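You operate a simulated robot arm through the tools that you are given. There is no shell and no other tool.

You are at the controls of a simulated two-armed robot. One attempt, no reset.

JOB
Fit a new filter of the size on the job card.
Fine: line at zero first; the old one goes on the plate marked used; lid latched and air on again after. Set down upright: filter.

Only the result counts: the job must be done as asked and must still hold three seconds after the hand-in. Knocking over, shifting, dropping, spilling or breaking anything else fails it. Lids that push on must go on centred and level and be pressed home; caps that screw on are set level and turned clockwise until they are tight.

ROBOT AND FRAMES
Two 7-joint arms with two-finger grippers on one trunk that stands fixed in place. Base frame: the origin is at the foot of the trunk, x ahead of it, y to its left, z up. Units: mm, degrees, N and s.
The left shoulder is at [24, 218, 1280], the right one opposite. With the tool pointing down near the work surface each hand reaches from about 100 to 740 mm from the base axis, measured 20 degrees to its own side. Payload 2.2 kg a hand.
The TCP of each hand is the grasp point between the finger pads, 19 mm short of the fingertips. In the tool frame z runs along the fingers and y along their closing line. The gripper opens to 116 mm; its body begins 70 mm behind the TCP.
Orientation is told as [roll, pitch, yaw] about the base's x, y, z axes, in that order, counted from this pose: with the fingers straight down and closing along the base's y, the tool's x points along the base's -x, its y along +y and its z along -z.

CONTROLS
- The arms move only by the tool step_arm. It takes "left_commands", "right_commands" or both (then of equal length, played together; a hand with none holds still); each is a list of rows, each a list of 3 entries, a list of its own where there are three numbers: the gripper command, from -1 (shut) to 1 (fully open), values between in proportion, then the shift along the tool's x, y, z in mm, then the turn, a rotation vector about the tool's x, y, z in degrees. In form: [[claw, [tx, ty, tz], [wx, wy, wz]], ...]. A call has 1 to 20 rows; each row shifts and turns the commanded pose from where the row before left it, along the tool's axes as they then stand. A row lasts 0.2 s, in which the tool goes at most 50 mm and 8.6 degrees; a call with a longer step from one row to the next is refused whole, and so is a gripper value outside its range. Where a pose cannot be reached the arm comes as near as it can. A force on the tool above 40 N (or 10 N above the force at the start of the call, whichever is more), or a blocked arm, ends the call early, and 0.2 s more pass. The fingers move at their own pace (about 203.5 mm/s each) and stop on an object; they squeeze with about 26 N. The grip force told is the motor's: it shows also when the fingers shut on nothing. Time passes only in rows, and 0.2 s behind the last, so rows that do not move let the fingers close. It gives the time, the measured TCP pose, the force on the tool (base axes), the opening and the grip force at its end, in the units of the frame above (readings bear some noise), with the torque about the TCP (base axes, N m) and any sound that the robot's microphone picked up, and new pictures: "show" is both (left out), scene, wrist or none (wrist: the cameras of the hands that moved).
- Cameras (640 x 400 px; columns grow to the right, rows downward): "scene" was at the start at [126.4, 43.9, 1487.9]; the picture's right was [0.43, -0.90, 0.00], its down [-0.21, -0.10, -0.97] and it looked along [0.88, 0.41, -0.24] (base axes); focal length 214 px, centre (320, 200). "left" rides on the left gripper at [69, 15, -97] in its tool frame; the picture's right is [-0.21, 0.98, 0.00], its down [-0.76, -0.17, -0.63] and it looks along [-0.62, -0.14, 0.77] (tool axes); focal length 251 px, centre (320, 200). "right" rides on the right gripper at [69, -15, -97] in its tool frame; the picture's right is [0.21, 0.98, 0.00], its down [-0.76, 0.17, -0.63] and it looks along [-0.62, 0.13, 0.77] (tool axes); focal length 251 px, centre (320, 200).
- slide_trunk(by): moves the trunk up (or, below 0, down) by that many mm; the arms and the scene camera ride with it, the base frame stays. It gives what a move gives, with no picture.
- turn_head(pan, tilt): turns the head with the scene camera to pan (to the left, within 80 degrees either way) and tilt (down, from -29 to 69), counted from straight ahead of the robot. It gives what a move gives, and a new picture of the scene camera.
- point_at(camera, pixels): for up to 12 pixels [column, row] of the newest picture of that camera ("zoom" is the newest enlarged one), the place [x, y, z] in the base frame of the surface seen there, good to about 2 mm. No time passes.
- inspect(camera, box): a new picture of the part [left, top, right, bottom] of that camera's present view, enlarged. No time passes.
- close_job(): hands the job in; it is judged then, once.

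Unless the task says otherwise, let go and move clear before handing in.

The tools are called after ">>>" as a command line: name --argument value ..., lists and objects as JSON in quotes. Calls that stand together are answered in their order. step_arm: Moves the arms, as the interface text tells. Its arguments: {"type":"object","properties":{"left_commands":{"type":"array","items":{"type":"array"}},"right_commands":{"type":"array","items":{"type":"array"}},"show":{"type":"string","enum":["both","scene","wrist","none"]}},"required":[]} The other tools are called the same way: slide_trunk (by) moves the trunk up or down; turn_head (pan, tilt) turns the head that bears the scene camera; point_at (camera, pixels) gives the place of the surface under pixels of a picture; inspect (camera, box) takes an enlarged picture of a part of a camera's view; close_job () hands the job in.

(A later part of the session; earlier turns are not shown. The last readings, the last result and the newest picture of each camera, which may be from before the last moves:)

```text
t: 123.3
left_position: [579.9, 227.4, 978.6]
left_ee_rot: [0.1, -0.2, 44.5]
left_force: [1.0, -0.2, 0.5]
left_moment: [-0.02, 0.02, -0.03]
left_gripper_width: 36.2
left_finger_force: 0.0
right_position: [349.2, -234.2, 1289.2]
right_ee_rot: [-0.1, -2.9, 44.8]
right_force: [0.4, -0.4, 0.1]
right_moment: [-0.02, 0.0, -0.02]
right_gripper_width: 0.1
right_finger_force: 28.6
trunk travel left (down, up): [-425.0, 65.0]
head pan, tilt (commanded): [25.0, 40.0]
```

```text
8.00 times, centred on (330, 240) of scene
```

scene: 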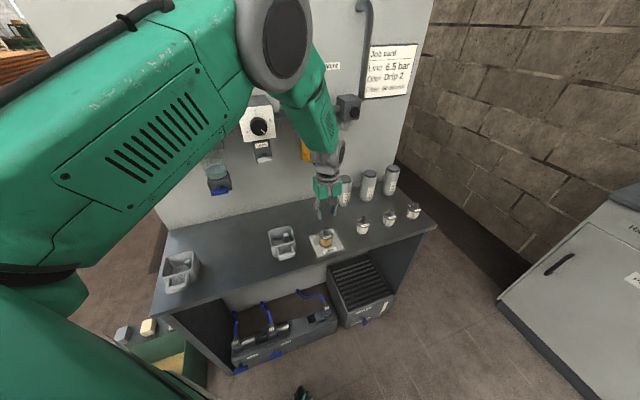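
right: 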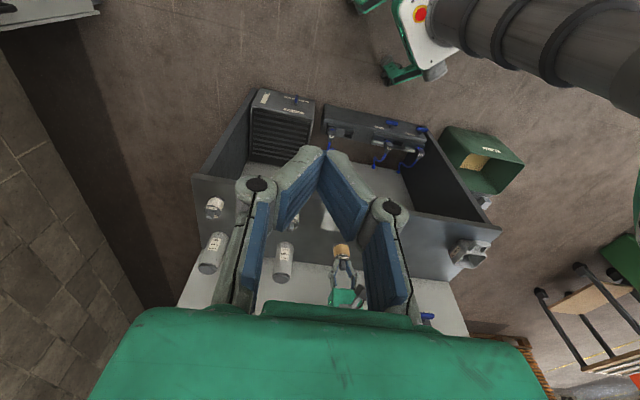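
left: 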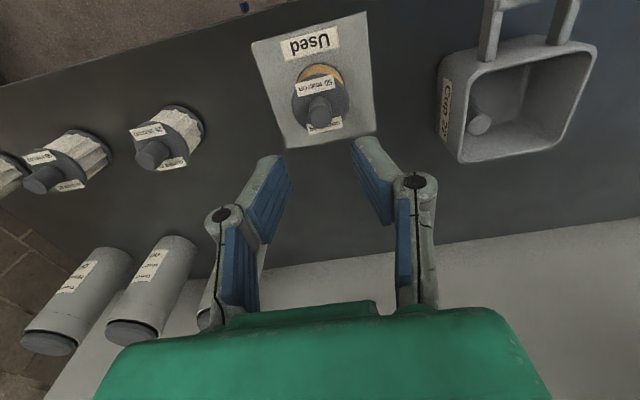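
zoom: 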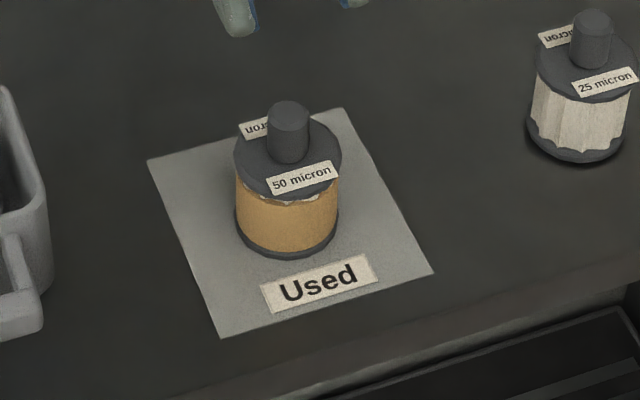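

The old filter stands upright on the used plate. Next I'll turn the left hand to yaw −13° and tilt it 30° so it can reach the 50 micron filter at the far side.

>>> step_arm --left_commands '[[-0.2, [0, 0, -15], [0, 0, 0]], [-0.2, [0, 0, -20], [0, 0, 8.2]], [-0.2, [0, 0, -10], [0, 0, 8.2]], [-0.2, [0, 0, 0], [0, 0, 8.2]], [-0.2, [0, 0, 0], [0, 0, 8.2]], [-0.2, [0, 0, 0], [0, 0, 8.2]], [-0.2, [0, 0, 0], [0, 0, 8.2]], [-0.2, [0, 0, 0], [0, 0, 8.2]], [-0.2, [0, 0, 0], [0, -7.5, 0]], [-0.2, [0, 0, 0], [0, -7.5, 0]], [-0.2, [0, 0, 0], [0, -7.5, 0]], [-0.2, [0, 0, 0], [0, -7.5, 0]], [-0.2, [0, 0, 0], [0, 0, 0]], [-0.2, [0, 0, 0], [0, 0, 0]]]'

```text
t: 126.3
left_position: [578.8, 226.5, 1024.4]
left_ee_rot: [0.2, -30.1, -12.9]
left_force: [0.0, -0.2, 0.8]
left_moment: [-0.03, -0.02, 0.0]
left_gripper_width: 46.4
left_finger_force: 0.1
right_position: [349.5, -235.6, 1289.2]
right_ee_rot: [-0.1, -2.7, 44.9]
right_force: [0.4, -0.5, 0.4]
right_moment: [0.0, -0.01, -0.02]
right_gripper_width: 0.0
right_finger_force: 28.7
trunk travel left (down, up): [-425.0, 65.0]
head pan, tilt (commanded): [25.0, 40.0]
```

scene: 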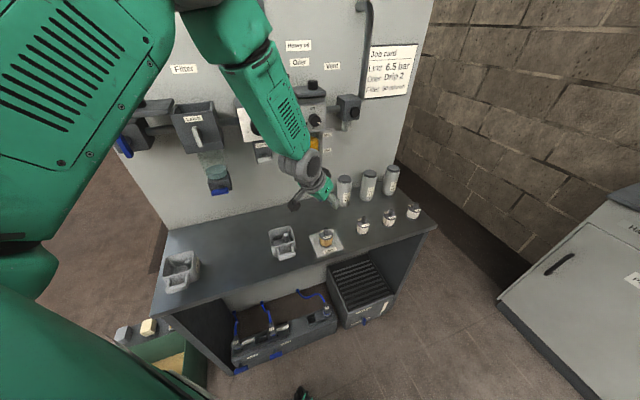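
left: 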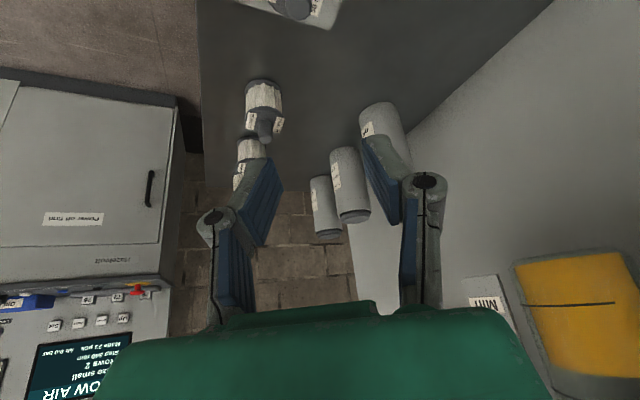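

I'm at (579,227,1024), tilted 30°. I'll move most of the way toward the 50 micron filter at this safe height, then measure it.

>>> step_arm --left_commands '[[-0.2, [-9, -7, 5.3], [0, 0, 0]], [-0.2, [-18.4, -14.4, 10.6], [0, 0, 0]], [-0.2, [-18.4, -14.4, 10.6], [0, 0, 0]], [-0.2, [-18.4, -14.4, 10.6], [0, 0, 0]], [-0.2, [-18.4, -14.4, 10.6], [0, 0, 0]], [-0.2, [-18.4, -14.4, 10.6], [0, 0, 0]], [-0.2, [-18.4, -14.4, 10.6], [0, 0, 0]], [-0.2, [-18.4, -14.4, 10.6], [0, 0, 0]], [-0.2, [-9, -7, 5.3], [0, 0, 0]], [-0.2, [0, 0, 0], [0, 0, 0]], [-0.2, [0, 0, 0], [0, 0, 0]], [-0.2, [0, 0, 0], [0, 0, 0]]]'

>>> inspect --camera "scene" --box '[340, 180, 430, 245]'

```text
t: 128.9
left_position: [718.8, 78.4, 1023.5]
left_ee_rot: [0.1, -30.2, -12.9]
left_force: [0.7, -0.7, 0.1]
left_moment: [-0.05, 0.0, -0.01]
left_gripper_width: 46.4
left_finger_force: 0.1
right_position: [349.2, -234.9, 1289.3]
right_ee_rot: [-0.1, -2.8, 44.9]
right_force: [-0.3, -0.1, 0.0]
right_moment: [-0.03, 0.0, 0.03]
right_gripper_width: 0.0
right_finger_force: 28.0
trunk travel left (down, up): [-425.0, 65.0]
head pan, tilt (commanded): [25.0, 40.0]
```

scene: 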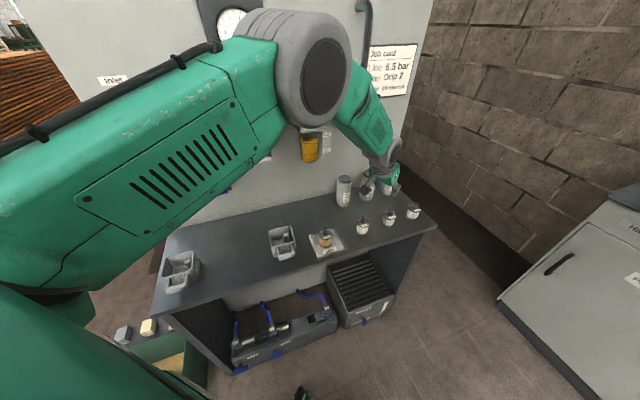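
left: 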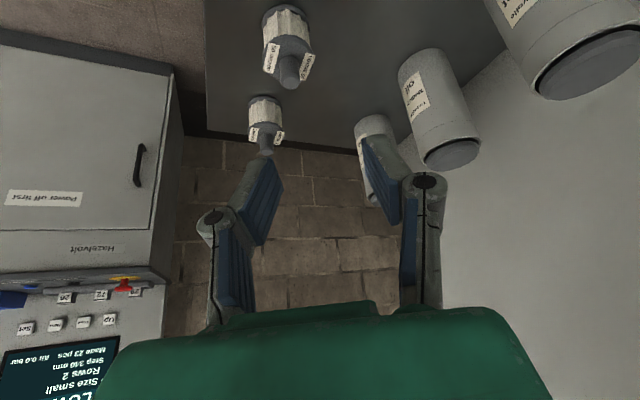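

```text
6.15 times, centred on (385, 212) of scene
```

zoom: 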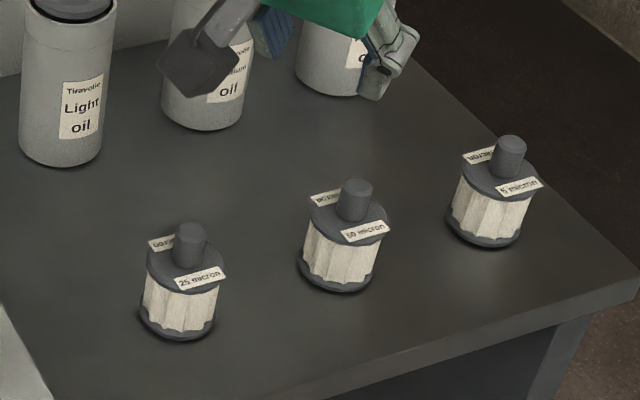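

The arm reaches here without trouble. I'll identify and measure the filters at (288,65) and (265,140) in the wrist picture and the middle one in the scene zoom.

>>> point_at --camera "zoom" --pixels '[[354, 187], [355, 205], [338, 205], [371, 205], [345, 225], [190, 232], [508, 145], [340, 282], [360, 235]]'

>>> point_at --camera "left" --pixels '[[289, 75], [289, 60], [289, 83], [265, 148], [288, 25]]'

>>> inspect --camera "left" --box '[240, 0, 340, 100]'

```text
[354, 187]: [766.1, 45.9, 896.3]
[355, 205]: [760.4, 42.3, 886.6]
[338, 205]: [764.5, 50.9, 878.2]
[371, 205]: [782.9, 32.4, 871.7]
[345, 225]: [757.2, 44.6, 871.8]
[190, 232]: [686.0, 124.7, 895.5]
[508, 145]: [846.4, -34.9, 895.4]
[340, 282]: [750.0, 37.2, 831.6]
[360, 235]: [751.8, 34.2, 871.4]
```

```text
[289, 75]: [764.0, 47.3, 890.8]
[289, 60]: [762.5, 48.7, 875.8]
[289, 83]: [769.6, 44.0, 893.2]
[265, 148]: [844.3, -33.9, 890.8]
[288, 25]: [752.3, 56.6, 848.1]
```

```text
4.00 times, centred on (290, 50) of left
```

zoom: 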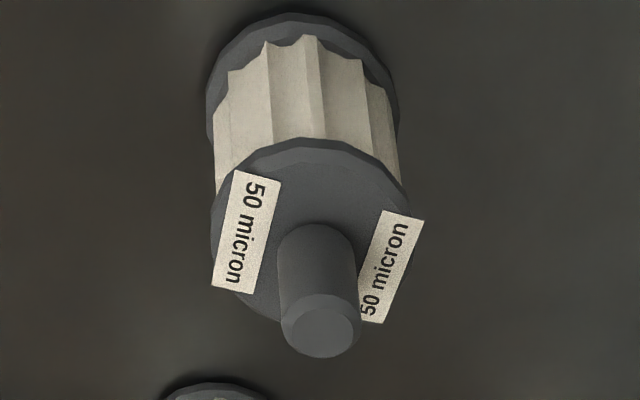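

>>> point_at --camera "zoom" --pixels '[[322, 330], [322, 345], [292, 330], [352, 330], [318, 300], [318, 250], [284, 270], [352, 265], [310, 160], [215, 220], [405, 215], [245, 230]]'

```text
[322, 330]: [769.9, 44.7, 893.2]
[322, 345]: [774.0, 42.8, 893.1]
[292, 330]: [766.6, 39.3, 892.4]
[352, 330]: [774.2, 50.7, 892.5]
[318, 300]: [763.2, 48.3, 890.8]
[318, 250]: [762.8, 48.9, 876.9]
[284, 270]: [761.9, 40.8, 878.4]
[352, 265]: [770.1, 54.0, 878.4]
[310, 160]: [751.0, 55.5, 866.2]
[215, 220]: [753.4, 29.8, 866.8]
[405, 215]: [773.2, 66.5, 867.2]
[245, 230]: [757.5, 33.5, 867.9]
```

The 50 micron filter's stem is centred at (769,45.5) with its top at z 893 and cap at 867. I'll move over it and come down to just above the stem.

>>> step_arm --left_commands '[[-0.2, [-10, -5, 5.8], [0, 0, 0]], [-0.2, [-14.5, -7, 8.5], [0, 0, 0]], [-0.2, [-12.5, -6, 7.2], [0, 0, 0]], [-0.2, [-7.2, -3, 4.2], [0, 0, 0]], [-0.2, [6, 0, 10], [0, 0, 0]], [-0.2, [9.6, 0, 16.4], [0, 0, 0]], [-0.2, [9.6, 0, 16.4], [0, 0, 0]], [-0.2, [9.6, 0, 16.4], [0, 0, 0]], [-0.2, [8, 0, 13.6], [0, 0, 0]], [-0.2, [5, 0, 9], [0, 0, 0]], [-0.2, [0, 0, 0], [0, 0, 0]], [-0.2, [0, 0, 0], [0, 0, 0]], [-0.2, [0, 0, 0], [0, 0, 0]], [-0.2, [0, 0, 0], [0, 0, 0]]]'

>>> inspect --camera "scene" --box '[355, 185, 425, 240]'

>>> inspect --camera "left" --box '[200, 20, 440, 240]'

```text
t: 131.9
left_position: [767.0, 43.9, 927.9]
left_ee_rot: [0.2, -30.0, -12.9]
left_force: [0.6, -0.8, 0.1]
left_moment: [0.02, 0.01, -0.02]
left_gripper_width: 46.3
left_finger_force: 0.0
right_position: [348.6, -234.4, 1288.6]
right_ee_rot: [-0.1, -2.9, 44.8]
right_force: [0.8, 0.2, -0.3]
right_moment: [0.01, -0.01, 0.0]
right_gripper_width: 0.0
right_finger_force: 28.7
trunk travel left (down, up): [-425.0, 65.0]
head pan, tilt (commanded): [25.0, 40.0]
```

scene: 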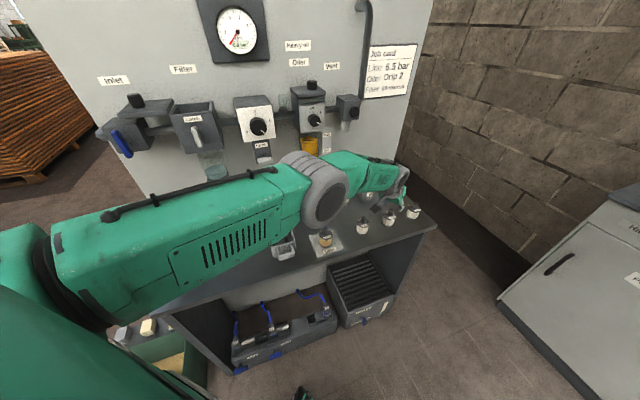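
left: 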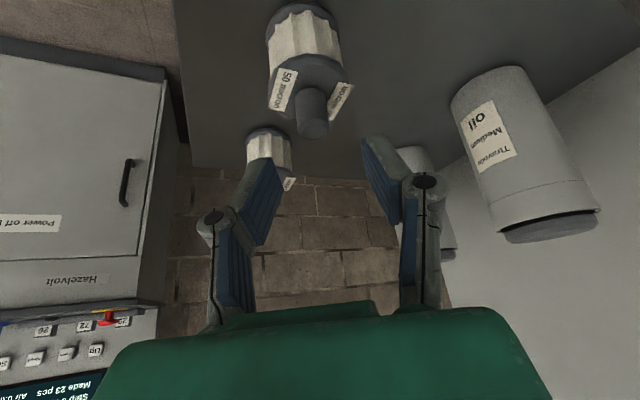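

```text
7.27 times, centred on (390, 212) of scene
```

zoom: 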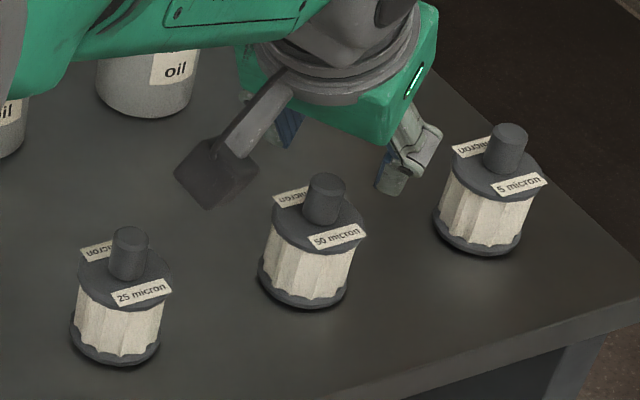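

```text
1.82 times, centred on (320, 130) of left
```

zoom: 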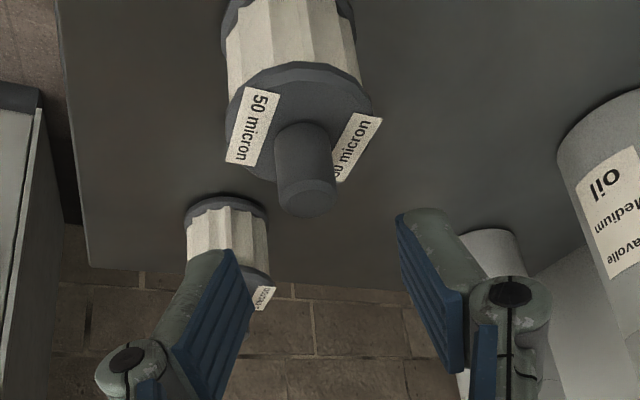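

>>> point_at --camera "zoom" --pixels '[[308, 197], [308, 207], [285, 197], [331, 195], [303, 160], [278, 155], [330, 155], [300, 100]]'

```text
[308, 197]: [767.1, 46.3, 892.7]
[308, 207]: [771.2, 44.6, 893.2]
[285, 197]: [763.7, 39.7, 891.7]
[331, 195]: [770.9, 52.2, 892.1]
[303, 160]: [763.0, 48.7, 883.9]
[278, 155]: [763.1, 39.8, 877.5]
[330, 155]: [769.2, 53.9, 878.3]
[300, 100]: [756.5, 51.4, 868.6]
```

The stem centre is confirmed at about (769,46). I'll correct the small offsets, descend the last 37 mm around it and let it settle before closing.

>>> step_arm --left_commands '[[-0.2, [2, 1.3, 2], [0, 0, 0]], [-0.2, [3.6, 1.3, 5.4], [0, 0, 0]], [-0.2, [4, 0, 6], [0, 0, 0]], [-0.2, [4, 0, 6], [0, 0, 0]], [-0.2, [4, 0, 6], [0, 0, 0]], [-0.2, [2.6, 0, 3.5], [0, 0, 0]], [-0.2, [0, 0, 0], [0, 0, 0]], [-0.2, [0, 0, 0], [0, 0, 0]], [-0.2, [0, 0, 0], [0, 0, 0]], [-0.2, [0, 0, 0], [0, 0, 0]]]' --show "wrist"

>>> inspect --camera "scene" --box '[360, 190, 420, 240]'

>>> inspect --camera "left" --box '[200, 20, 440, 240]'

```text
t: 133.4
left_position: [762.4, 48.1, 898.1]
left_ee_rot: [0.1, -30.7, -12.8]
left_force: [0.1, 0.0, -0.1]
left_moment: [0.02, -0.03, 0.03]
left_gripper_width: 46.3
left_finger_force: 0.1
left hand out of reach, approached as far as the arm can: row 6
right_position: [343.3, -236.3, 1291.0]
right_ee_rot: [-0.3, -2.8, 44.8]
right_force: [0.4, 0.0, 0.1]
right_moment: [0.0, 0.0, 0.02]
right_gripper_width: 0.0
right_finger_force: 29.1
trunk travel left (down, up): [-425.0, 65.0]
head pan, tilt (commanded): [25.0, 40.0]
stopped in row 7 (left hand): the arm was blocked; the commanded pose is now the measured one
```

left: 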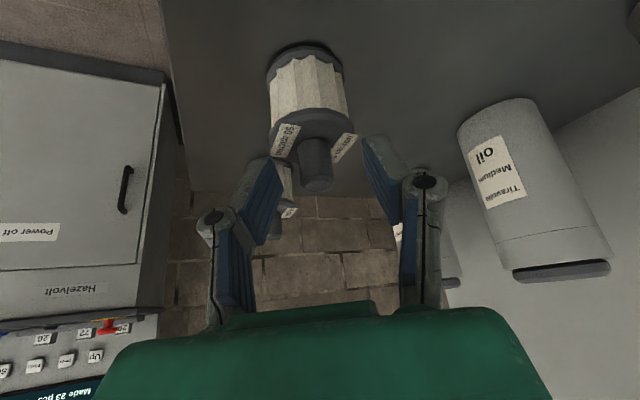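

```text
8.00 times, centred on (390, 215) of scene
```

zoom: 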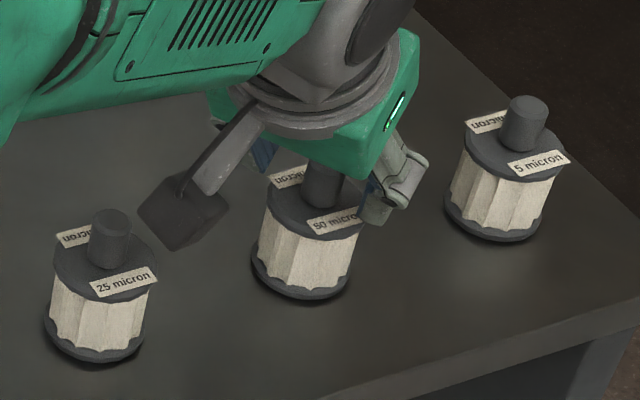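

```text
1.82 times, centred on (320, 130) of left
```

zoom: 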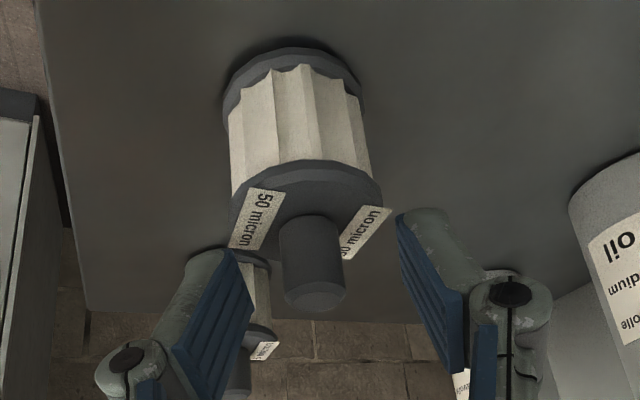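

The arm hit its reach limit at z 898, but the pads already overlap about 16 mm of the stem and are centred on it. No force shows, so I'll close here.

>>> step_arm --left_commands '[[-0.4, [0, 0, 0], [0, 0, 0]], [-0.6, [0, 0, 0], [0, 0, 0]], [-0.8, [0, 0, 0], [0, 0, 0]], [-1, [0, 0, 0], [0, 0, 0]], [-1, [0, 0, 0], [0, 0, 0]], [-1, [0, 0, 0], [0, 0, 0]]]' --show "wrist"

>>> inspect --camera "left" --box '[200, 20, 440, 240]'

>>> inspect --camera "scene" --box '[360, 190, 420, 240]'

```text
t: 134.8
left_position: [762.7, 47.7, 896.9]
left_ee_rot: [0.1, -30.7, -12.8]
left_force: [0.1, -0.8, -0.4]
left_moment: [0.0, -0.02, 0.0]
left_gripper_width: 18.1
left_finger_force: 26.1
right_position: [345.0, -235.1, 1290.3]
right_ee_rot: [-0.3, -2.8, 44.9]
right_force: [-0.4, 0.1, -0.8]
right_moment: [0.0, 0.0, 0.0]
right_gripper_width: 0.0
right_finger_force: 28.5
trunk travel left (down, up): [-425.0, 65.0]
head pan, tilt (commanded): [25.0, 40.0]
```

left: 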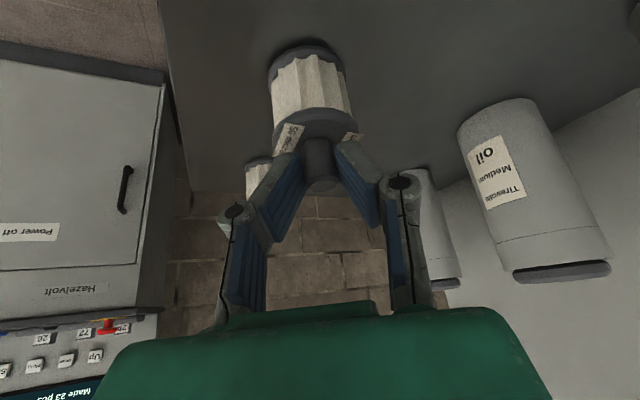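

```text
1.82 times, centred on (320, 130) of left
```

zoom: 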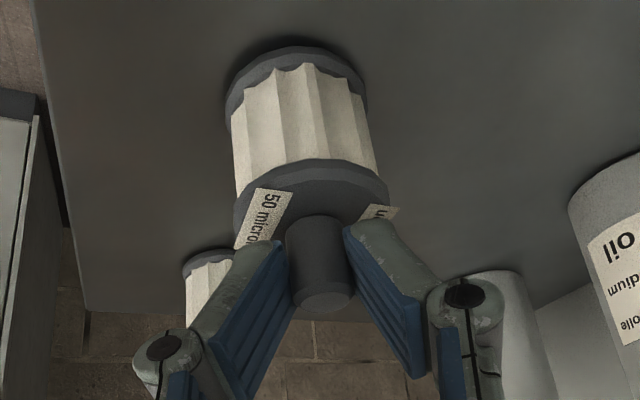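

```text
8.00 times, centred on (390, 215) of scene
```

zoom: 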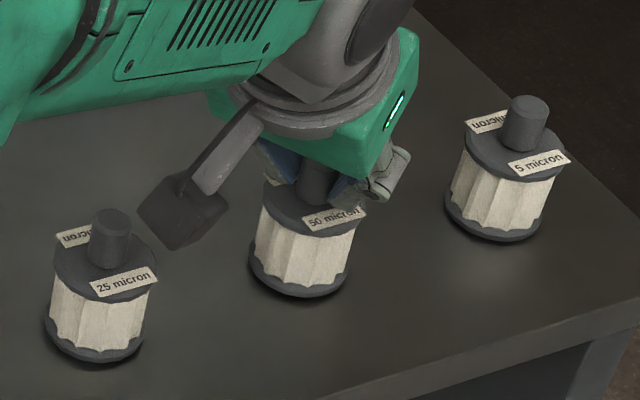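

The new filter is gripped (18.1 mm, 26 N). Lifting straight up now.

>>> step_arm --left_commands '[[-1, [-1.5, 0, -2.6], [0, 0, 0]], [-1, [-3, 0, -5.2], [0, 0, 0]], [-1, [-6, 0, -10.3], [0, 0, 0]], [-1, [-9, 0, -15.5], [0, 0, 0]], [-1, [-9, 0, -15.5], [0, 0, 0]], [-1, [-9, 0, -15.5], [0, 0, 0]], [-1, [-9, 0, -15.5], [0, 0, 0]], [-1, [-5, 0, -8.6], [0, 0, 0]], [-1, [-3, 0, -5], [0, 0, 0]], [-1, [0, 0, 0], [0, 0, 0]], [-1, [0, 0, 0], [0, 0, 0]]]'

>>> inspect --camera "scene" --box '[330, 150, 430, 250]'

```text
t: 137.2
left_position: [761.8, 48.3, 1008.1]
left_ee_rot: [0.1, -30.7, -12.8]
left_force: [-0.7, -1.1, -0.2]
left_moment: [-0.03, 0.02, 0.0]
left_gripper_width: 18.3
left_finger_force: 25.7
right_position: [344.7, -233.3, 1291.3]
right_ee_rot: [-0.2, -2.8, 44.9]
right_force: [-0.5, 0.3, 0.4]
right_moment: [0.0, 0.01, 0.0]
right_gripper_width: 0.0
right_finger_force: 28.4
trunk travel left (down, up): [-425.0, 65.0]
head pan, tilt (commanded): [25.0, 40.0]
```

scene: 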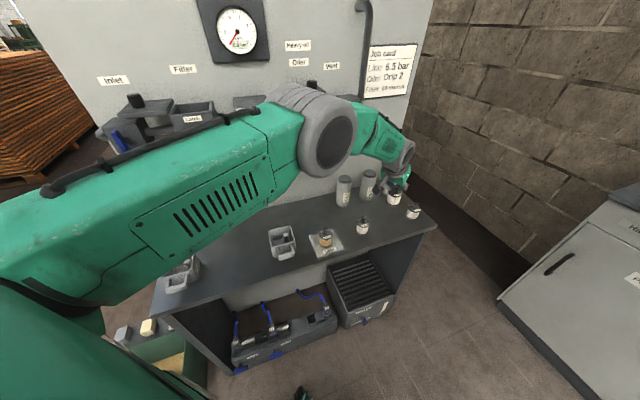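
left: 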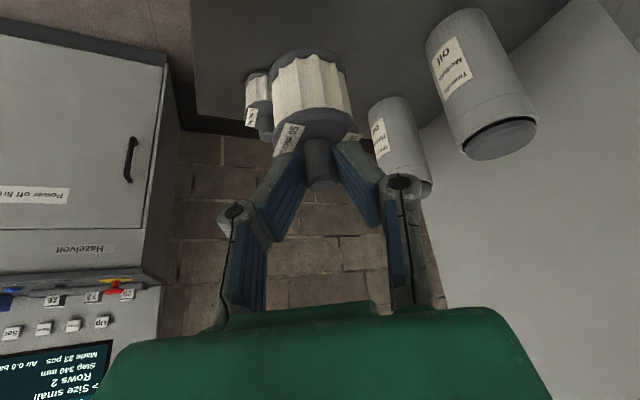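

```text
4.00 times, centred on (380, 200) of scene
```

zoom: 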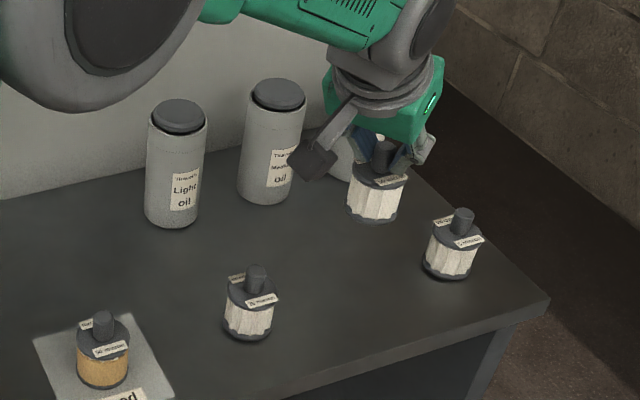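

The new 50 micron filter is in hand, hanging straight and clear of its neighbours. I'll carry it back and up, away from the cans.

>>> step_arm --left_commands '[[-1, [2, 3, -8], [0, 0, 0]], [-1, [4, 7, -16], [0, 0, 0]], [-1, [6.1, 10.2, -23.9], [0, 0, 0]], [-1, [6.1, 10.2, -23.9], [0, 0, 0]], [-1, [6.1, 10.2, -23.9], [0, 0, 0]], [-1, [6.1, 10.2, -23.9], [0, 0, 0]], [-1, [6.1, 10.2, -23.9], [0, 0, 0]], [-1, [6.1, 10.2, -23.9], [0, 0, 0]], [-1, [6.1, 10.2, -23.9], [0, 0, 0]], [-1, [6.1, 10.2, -23.9], [0, 0, 0]], [-1, [6.1, 10.2, -23.9], [0, 0, 0]], [-1, [4, 7, -16], [0, 0, 0]], [-1, [2, 3.5, -8], [0, 0, 0]], [-1, [0, 0, 0], [0, 0, 0]], [-1, [0, 0, 0], [0, 0, 0]]]'

```text
t: 140.4
left_position: [597.5, 200.0, 1199.2]
left_ee_rot: [0.1, -30.6, -12.8]
left_force: [0.1, -0.2, -0.9]
left_moment: [-0.02, 0.03, 0.03]
left_gripper_width: 18.7
left_finger_force: 25.7
right_position: [345.5, -234.2, 1290.0]
right_ee_rot: [-0.2, -2.8, 44.8]
right_force: [0.3, 0.8, 0.2]
right_moment: [-0.02, 0.0, -0.05]
right_gripper_width: 0.0
right_finger_force: 28.5
trunk travel left (down, up): [-425.0, 65.0]
head pan, tilt (commanded): [25.0, 40.0]
```

scene: 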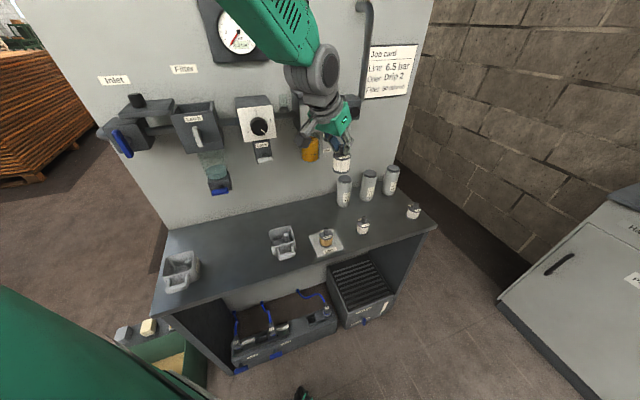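
left: 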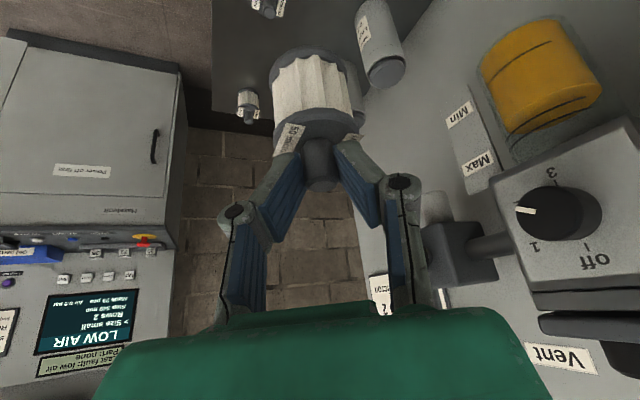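

The filter is at (597,200,1199) and clear of everything. I'll continue back and up to about (440,380,1385).

>>> step_arm --left_commands '[[-1, [2, 4, -7], [0, 0, 0]], [-1, [4, 7.8, -14.5], [0, 0, 0]], [-1, [5.95, 11.7, -21.5], [0, 0, 0]], [-1, [5.95, 11.7, -21.5], [0, 0, 0]], [-1, [5.95, 11.7, -21.5], [0, 0, 0]], [-1, [5.95, 11.7, -21.5], [0, 0, 0]], [-1, [5.95, 11.7, -21.5], [0, 0, 0]], [-1, [5.95, 11.7, -21.5], [0, 0, 0]], [-1, [5.95, 11.7, -21.5], [0, 0, 0]], [-1, [5.95, 11.7, -21.5], [0, 0, 0]], [-1, [5.95, 11.7, -21.5], [0, 0, 0]], [-1, [5.95, 11.7, -21.5], [0, 0, 0]], [-1, [4, 7.8, -14.5], [0, 0, 0]], [-1, [2, 4, -7], [0, 0, 0]], [-1, [0, 0, 0], [0, 0, 0]], [-1, [0, 0, 0], [0, 0, 0]]]' --show "scene"

```text
t: 143.8
left_position: [504.8, 303.0, 1310.6]
left_ee_rot: [0.2, -30.5, -12.8]
left_force: [0.5, 0.3, -0.5]
left_moment: [0.0, 0.01, 0.02]
left_gripper_width: 18.4
left_finger_force: 26.4
left hand out of reach, approached as far as the arm can: row 8, 9, 10, 11, 12, 13
right_position: [345.0, -239.0, 1289.7]
right_ee_rot: [-0.2, -2.9, 44.9]
right_force: [-0.1, 0.9, 0.2]
right_moment: [0.03, 0.02, 0.01]
right_gripper_width: 0.2
right_finger_force: 28.1
trunk travel left (down, up): [-425.0, 65.0]
head pan, tilt (commanded): [25.0, 40.0]
```

scene: 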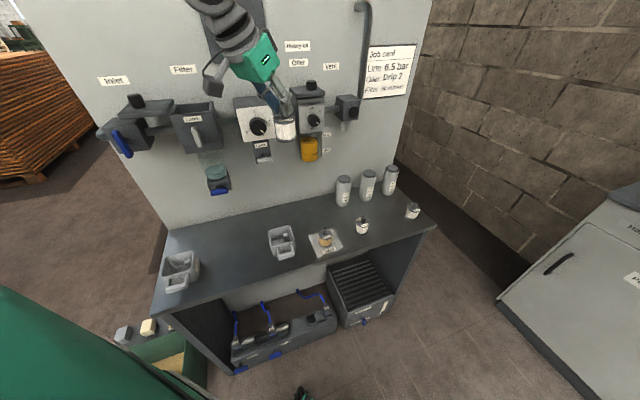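

The tilted hand ran out of reach at (505,303,1311), so it can't go higher here at this trunk height. The filter is safe, and I'll raise the trunk by 65 mm to gain height.

>>> slide_trunk --by 60

```text
t: 144.8
left_position: [505.5, 302.8, 1368.9]
left_ee_rot: [0.1, -30.5, -12.9]
left_force: [-0.1, -0.2, -0.3]
left_moment: [0.02, 0.02, 0.01]
left_gripper_width: 18.2
left_finger_force: 26.2
right_position: [345.7, -236.7, 1349.5]
right_ee_rot: [-0.3, -2.9, 44.9]
right_force: [0.1, -0.1, 0.5]
right_moment: [-0.03, 0.03, -0.01]
right_gripper_width: 0.0
right_finger_force: 28.4
trunk travel left (down, up): [-485.0, 5.0]
head pan, tilt (commanded): [25.0, 40.0]
```

The hand is now at z 1369, so the filter's bottom (about 1296) clears the housing. I'll yaw it to 45°, keeping the filter upright.

>>> step_arm --left_commands '[[-1, [0, 0, 0], [-2, 0, -3.4]], [-1, [0, 0, 0], [-4.19, 0, -7.12]], [-1, [0, 0, 0], [-4.19, 0, -7.12]], [-1, [0, 0, 0], [-4.19, 0, -7.12]], [-1, [0, 0, 0], [-4.19, 0, -7.12]], [-1, [0, 0, 0], [-4.19, 0, -7.12]], [-1, [0, 0, 0], [-4.19, 0, -7.12]], [-1, [0, 0, 0], [-2.2, 0, -3.7]], [-1, [0, 0, 0], [0, 0, 0]], [-1, [0, 0, 0], [0, 0, 0]]]'

```text
t: 147.0
left_position: [504.3, 311.3, 1368.1]
left_ee_rot: [-0.3, -30.4, 45.2]
left_force: [0.3, -0.4, -0.6]
left_moment: [-0.03, -0.01, -0.03]
left_gripper_width: 18.0
left_finger_force: 26.1
right_position: [345.8, -229.6, 1349.9]
right_ee_rot: [-0.4, -2.7, 44.9]
right_force: [-0.4, -0.2, 0.0]
right_moment: [0.0, 0.04, -0.01]
right_gripper_width: 0.0
right_finger_force: 28.2
trunk travel left (down, up): [-485.0, 5.0]
head pan, tilt (commanded): [25.0, 40.0]
```

scene: 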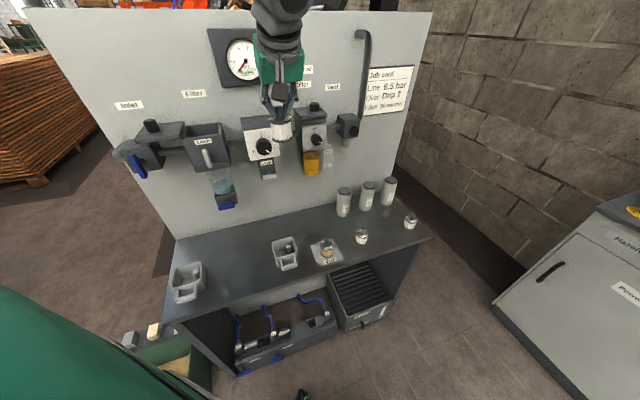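
left: 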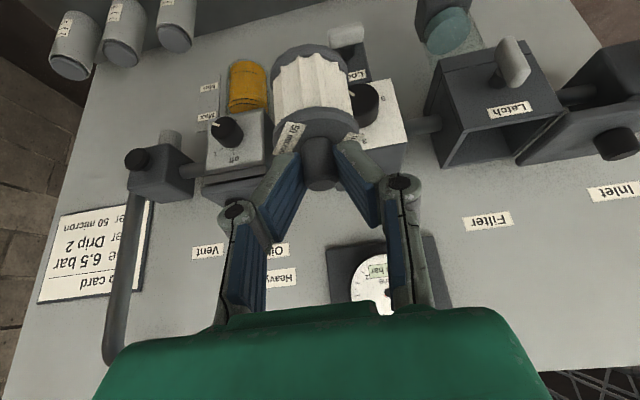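

The yaw is done with the filter upright. I'll move diagonally inward and left toward the mouth, keeping this height.

>>> step_arm --left_commands '[[-1, [-4, 5, 2.5], [0, 0, 0]], [-1, [-8.6, 10.6, 5.06], [0, 0, 0]], [-1, [-10, 12, 6], [0, 0, 0]], [-1, [-10, 12, 6], [0, 0, 0]], [-1, [-10, 12, 6], [0, 0, 0]], [-1, [-10, 12, 6], [0, 0, 0]], [-1, [-10, 12, 6], [0, 0, 0]], [-1, [-10, 12, 6], [0, 0, 0]], [-1, [-6, 8, 3.5], [0, 0, 0]], [-1, [-3, 4, 1.8], [0, 0, 0]], [-1, [0, 0, 0], [0, 0, 0]], [-1, [0, 0, 0], [0, 0, 0]]]'

```text
t: 149.6
left_position: [499.9, 445.2, 1368.6]
left_ee_rot: [-0.2, -30.7, 45.1]
left_force: [0.3, -0.4, -0.8]
left_moment: [0.02, 0.01, -0.01]
left_gripper_width: 18.4
left_finger_force: 26.0
right_position: [345.4, -233.0, 1349.6]
right_ee_rot: [-0.5, -2.9, 44.9]
right_force: [0.3, 0.0, 1.2]
right_moment: [-0.02, -0.01, 0.0]
right_gripper_width: 0.0
right_finger_force: 28.5
trunk travel left (down, up): [-485.0, 5.0]
head pan, tilt (commanded): [25.0, 40.0]
```

scene: 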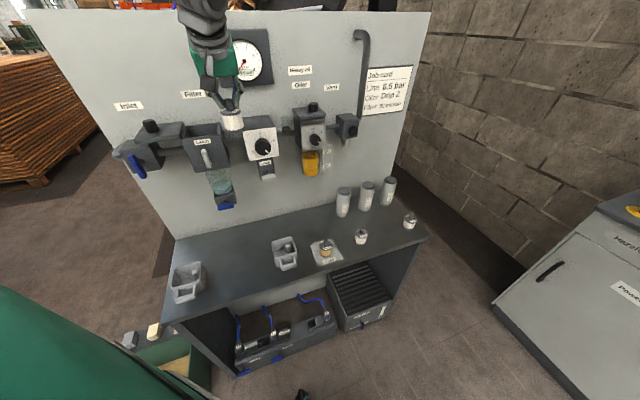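
left: 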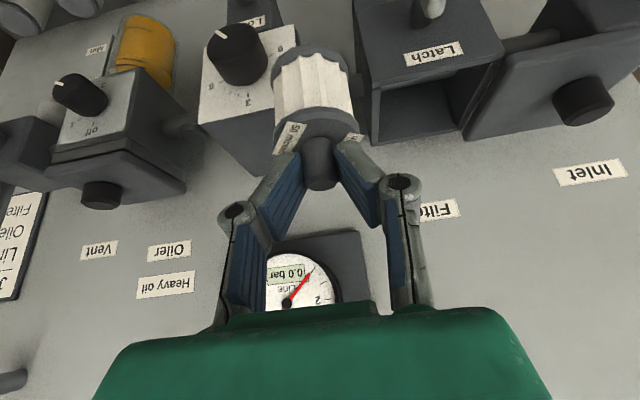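

The filter passes well above the regulator. I'll cover the remaining distance to above the mouth.

>>> step_arm --left_commands '[[-1, [-4.7, 5.7, 2.8], [0, 0, 0]], [-1, [-9.4, 11.5, 5.55], [0, 0, 0]], [-1, [-9.4, 11.5, 5.55], [0, 0, 0]], [-1, [-9.4, 11.5, 5.55], [0, 0, 0]], [-1, [-9.4, 11.5, 5.55], [0, 0, 0]], [-1, [-9.4, 11.5, 5.55], [0, 0, 0]], [-1, [-9.4, 11.5, 5.55], [0, 0, 0]], [-1, [-9.4, 11.5, 5.55], [0, 0, 0]], [-1, [-4.7, 5.7, 2.8], [0, 0, 0]], [-1, [0, 0, 0], [0, 0, 0]], [-1, [0, 0, 0], [0, 0, 0]], [-1, [0, 0, 0], [0, 0, 0]], [-1, [0, 0, 0], [0, 0, 0]]]'

>>> inspect --camera "scene" --box '[150, 80, 260, 180]'

>>> inspect --camera "left" --box '[200, 20, 440, 220]'

```text
t: 152.4
left_position: [497.8, 574.0, 1366.2]
left_ee_rot: [-0.2, -30.5, 45.2]
left_force: [0.1, 0.9, -0.6]
left_moment: [-0.01, -0.04, 0.0]
left_gripper_width: 18.1
left_finger_force: 26.5
right_position: [344.1, -232.1, 1351.2]
right_ee_rot: [-0.4, -2.8, 44.9]
right_force: [-0.3, -0.1, 0.4]
right_moment: [0.0, 0.02, 0.0]
right_gripper_width: 0.1
right_finger_force: 28.6
trunk travel left (down, up): [-485.0, 5.0]
head pan, tilt (commanded): [25.0, 40.0]
```

scene: 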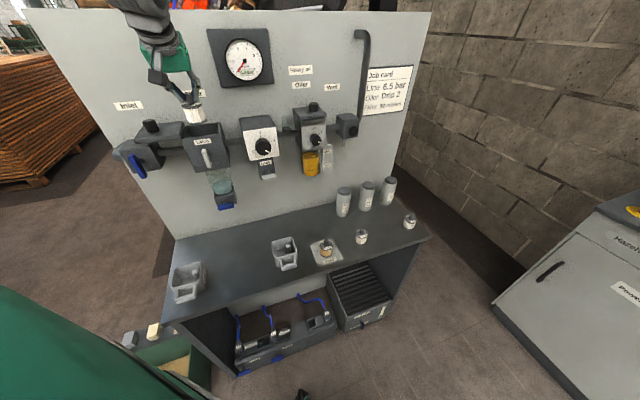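
left: 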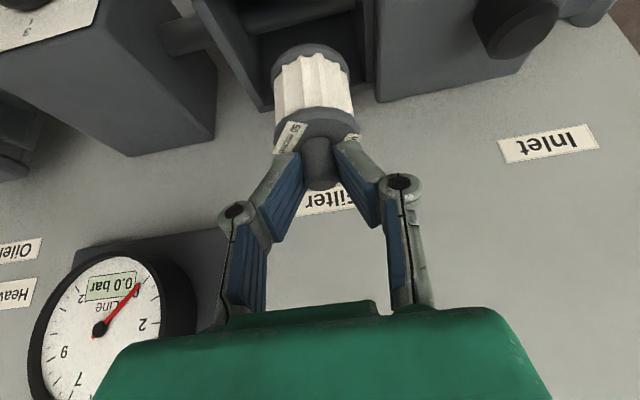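

```text
4.00 times, centred on (205, 130) of scene
```

zoom: 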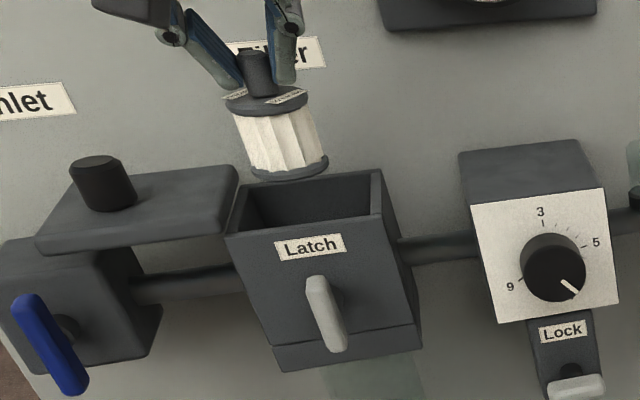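

```text
2.00 times, centred on (320, 120) of left
```

zoom: 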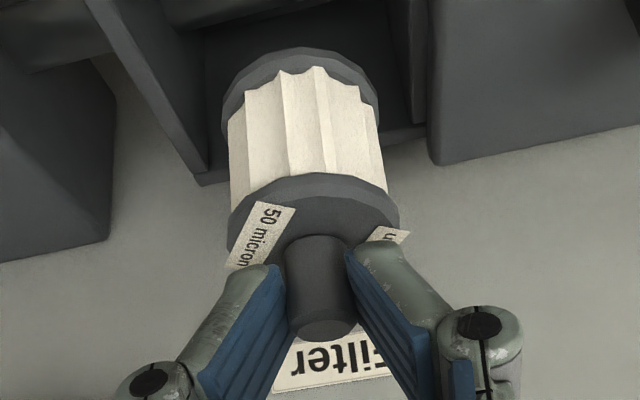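

The filter hangs just above the open mouth. I'll measure its exact position and uprightness before lowering it in.

>>> inspect --camera "scene" --box '[180, 85, 240, 140]'

```text
7.27 times, centred on (210, 112) of scene
```

zoom: 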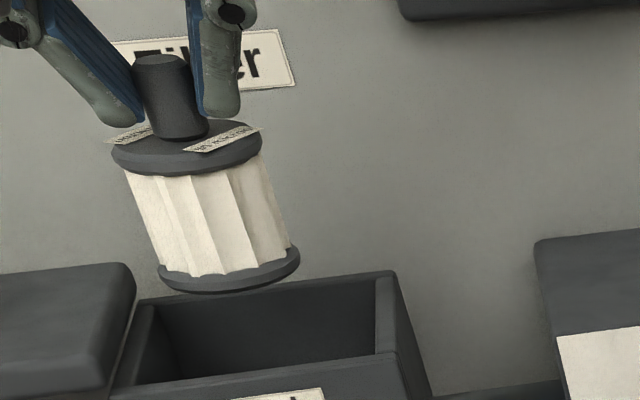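

>>> point_at --camera "zoom" --pixels '[[160, 65], [170, 95], [140, 90], [203, 110], [180, 140], [190, 165], [115, 160], [260, 150], [232, 285], [165, 280], [296, 262], [140, 150]]'

>>> inspect --camera "left" --box '[240, 30, 400, 200]'

```text
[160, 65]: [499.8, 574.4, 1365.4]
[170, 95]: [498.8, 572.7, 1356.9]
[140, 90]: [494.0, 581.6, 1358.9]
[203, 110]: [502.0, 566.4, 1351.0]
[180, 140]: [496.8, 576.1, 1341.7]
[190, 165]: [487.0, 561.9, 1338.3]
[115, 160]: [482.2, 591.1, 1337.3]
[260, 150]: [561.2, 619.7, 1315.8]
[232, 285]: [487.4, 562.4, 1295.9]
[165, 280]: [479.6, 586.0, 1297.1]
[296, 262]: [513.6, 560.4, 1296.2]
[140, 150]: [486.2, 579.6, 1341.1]
```

```text
2.35 times, centred on (320, 115) of left
```

zoom: 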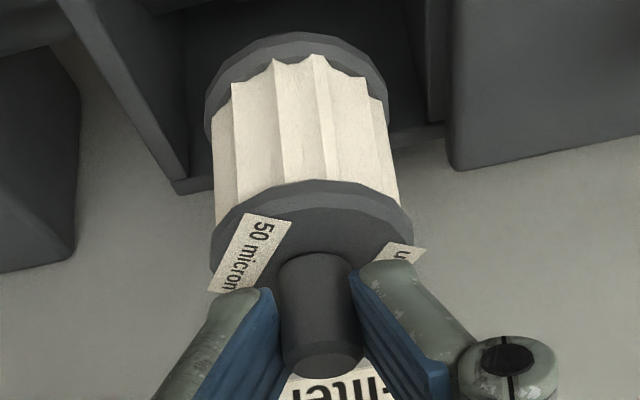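

The filter is upright (front face the same at top and bottom) with its axis near (502,580); the seat is at (501.5,576.3). I'll correct by about 3 mm and re-measure.

>>> step_arm --left_commands '[[-1, [1.2, -1.2, -0.7], [0, 0, 0]], [-1, [1.2, -1.1, -0.7], [0, 0, 0]], [-1, [2, 0, 3.5], [0, 0, 0]], [-1, [2, 0, 3.5], [0, 0, 0]], [-1, [0, 0, 0], [0, 0, 0]], [-1, [0, 0, 0], [0, 0, 0]], [-1, [0, 0, 0], [0, 0, 0]]]' --show "wrist"

>>> inspect --camera "scene" --box '[180, 85, 240, 140]'

```text
t: 154.0
left_position: [497.5, 570.1, 1358.9]
left_ee_rot: [-0.2, -30.6, 45.1]
left_force: [-0.4, -0.1, 0.0]
left_moment: [0.01, -0.02, 0.0]
left_gripper_width: 18.2
left_finger_force: 25.7
right_position: [345.5, -232.2, 1350.3]
right_ee_rot: [-0.5, -2.8, 44.9]
right_force: [-0.2, 0.9, -0.2]
right_moment: [-0.03, 0.01, 0.02]
right_gripper_width: 0.0
right_finger_force: 28.1
trunk travel left (down, up): [-485.0, 5.0]
head pan, tilt (commanded): [25.0, 40.0]
```

left: 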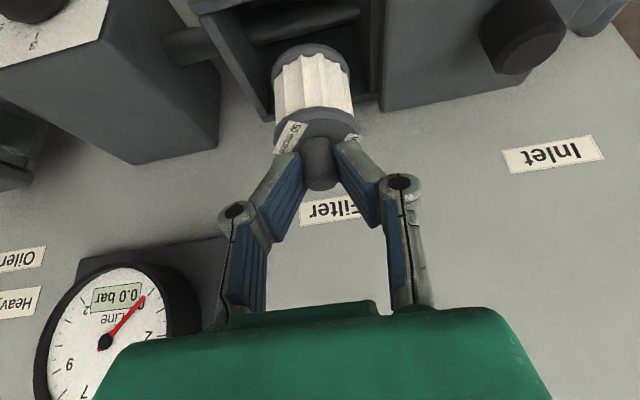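

```text
7.27 times, centred on (210, 112) of scene
```

zoom: 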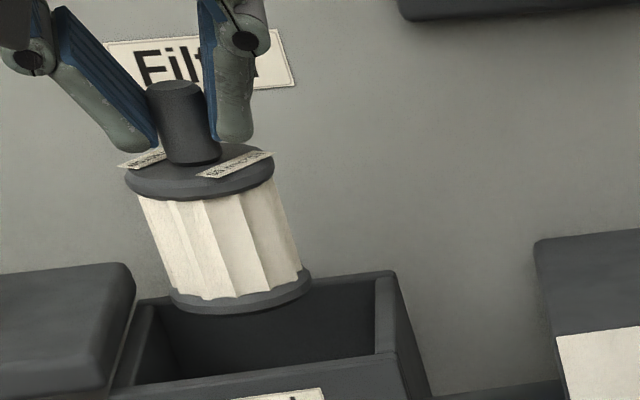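

>>> point_at --camera "zoom" --pixels '[[175, 90], [183, 120], [190, 155], [202, 190], [240, 310], [128, 185], [272, 175], [172, 300], [308, 285], [215, 240], [150, 330], [360, 290]]'

```text
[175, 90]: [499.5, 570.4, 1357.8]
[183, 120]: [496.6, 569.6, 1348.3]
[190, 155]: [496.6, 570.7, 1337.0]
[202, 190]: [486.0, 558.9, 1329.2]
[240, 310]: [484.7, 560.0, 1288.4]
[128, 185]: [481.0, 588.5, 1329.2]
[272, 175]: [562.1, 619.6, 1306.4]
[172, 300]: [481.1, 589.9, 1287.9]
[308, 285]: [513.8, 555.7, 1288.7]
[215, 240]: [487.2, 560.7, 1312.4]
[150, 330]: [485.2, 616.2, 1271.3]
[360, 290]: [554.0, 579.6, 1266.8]
```

The filter's axis is within about 1–2 mm of the seat centre. I'll lower it 50 mm into the mouth and check.

>>> step_arm --left_commands '[[-1, [2.5, 0, 4.3], [0, 0, 0]], [-1, [4, 0, 6.9], [0, 0, 0]], [-1, [4, 0, 6.9], [0, 0, 0]], [-1, [4, 0, 6.9], [0, 0, 0]], [-1, [4, 0, 6.9], [0, 0, 0]], [-1, [4, 0, 6.9], [0, 0, 0]], [-1, [2.9, 0, 4.9], [0, 0, 0]], [-1, [0, 0, 0], [0, 0, 0]], [-1, [0, 0, 0], [0, 0, 0]], [-1, [0, 0, 0], [0, 0, 0]]]' --show "wrist"

>>> inspect --camera "scene" --box '[170, 85, 240, 150]'

```text
t: 156.2
left_position: [499.1, 569.1, 1307.1]
left_ee_rot: [-0.2, -30.5, 45.1]
left_force: [-0.5, -0.1, -0.9]
left_moment: [0.02, 0.01, 0.02]
left_gripper_width: 18.1
left_finger_force: 25.8
right_position: [344.7, -232.9, 1350.1]
right_ee_rot: [-0.3, -2.9, 45.0]
right_force: [0.7, 0.1, 1.4]
right_moment: [0.02, 0.03, 0.0]
right_gripper_width: 0.0
right_finger_force: 28.7
trunk travel left (down, up): [-485.0, 5.0]
head pan, tilt (commanded): [25.0, 40.0]
```

left: 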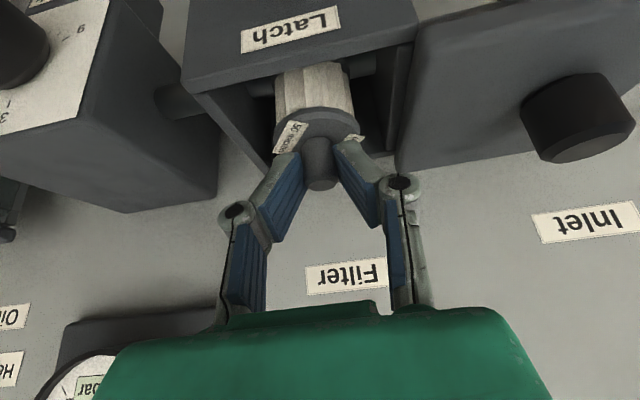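

```text
6.15 times, centred on (205, 118) of scene
```

zoom: 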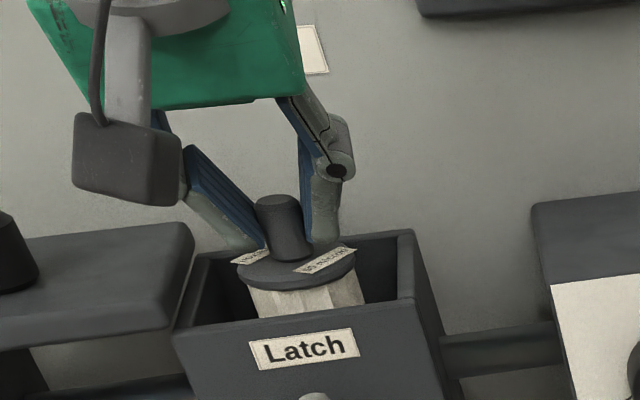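

>>> point_at --camera "zoom" --pixels '[[280, 205], [285, 230], [288, 248], [300, 280], [245, 262], [352, 255], [210, 310], [400, 290], [300, 310], [250, 360]]'

>>> inspect --camera "left" --box '[180, 20, 440, 200]'

```text
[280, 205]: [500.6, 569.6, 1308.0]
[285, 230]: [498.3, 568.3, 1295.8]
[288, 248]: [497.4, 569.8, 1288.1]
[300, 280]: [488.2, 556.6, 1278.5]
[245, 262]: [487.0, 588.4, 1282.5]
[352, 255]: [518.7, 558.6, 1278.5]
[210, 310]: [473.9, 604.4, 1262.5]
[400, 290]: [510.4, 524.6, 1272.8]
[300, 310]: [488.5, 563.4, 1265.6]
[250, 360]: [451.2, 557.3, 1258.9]
```

```text
2.22 times, centred on (310, 110) of left
```

zoom: 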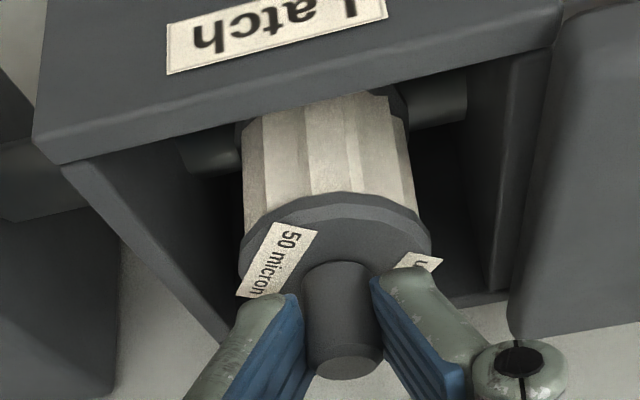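

The filter is centred to within about 2 mm and passing between the ports. I'll nudge 1.5 mm left and lower another 30 mm.

>>> step_arm --left_commands '[[-1, [2, 0.8, 3.4], [0, 0, 0]], [-1, [2.5, 0.7, 4.3], [0, 0, 0]], [-1, [2.5, 0, 4.3], [0, 0, 0]], [-1, [2.5, 0, 4.3], [0, 0, 0]], [-1, [2.5, 0, 4.3], [0, 0, 0]], [-1, [2, 0, 3.4], [0, 0, 0]], [-1, [1, 0, 1.7], [0, 0, 0]], [-1, [0, 0, 0], [0, 0, 0]], [-1, [0, 0, 0], [0, 0, 0]], [-1, [0, 0, 0], [0, 0, 0]]]' --show "wrist"

>>> inspect --camera "scene" --box '[170, 85, 240, 150]'

```text
t: 158.4
left_position: [498.1, 572.0, 1278.8]
left_ee_rot: [-0.2, -30.6, 45.1]
left_force: [-0.5, -0.1, 0.5]
left_moment: [0.0, -0.01, 0.0]
left_gripper_width: 18.0
left_finger_force: 26.2
right_position: [344.7, -232.5, 1350.8]
right_ee_rot: [-0.5, -2.7, 44.9]
right_force: [0.1, -0.1, 0.1]
right_moment: [0.0, 0.03, 0.01]
right_gripper_width: 0.0
right_finger_force: 28.9
trunk travel left (down, up): [-485.0, 5.0]
head pan, tilt (commanded): [25.0, 40.0]
```

left: 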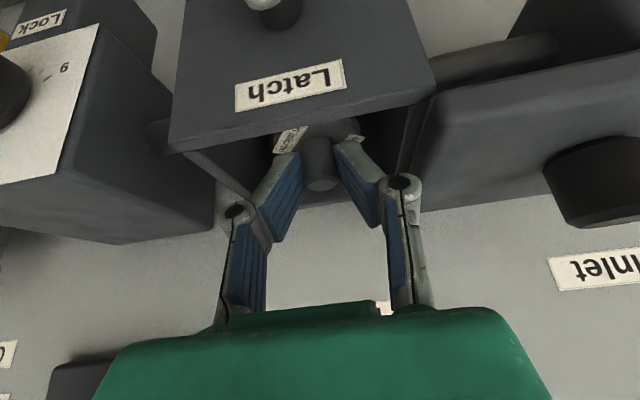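

```text
6.15 times, centred on (205, 118) of scene
```

zoom: 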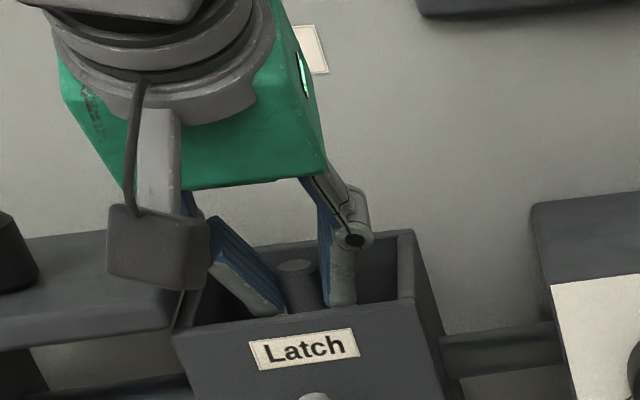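

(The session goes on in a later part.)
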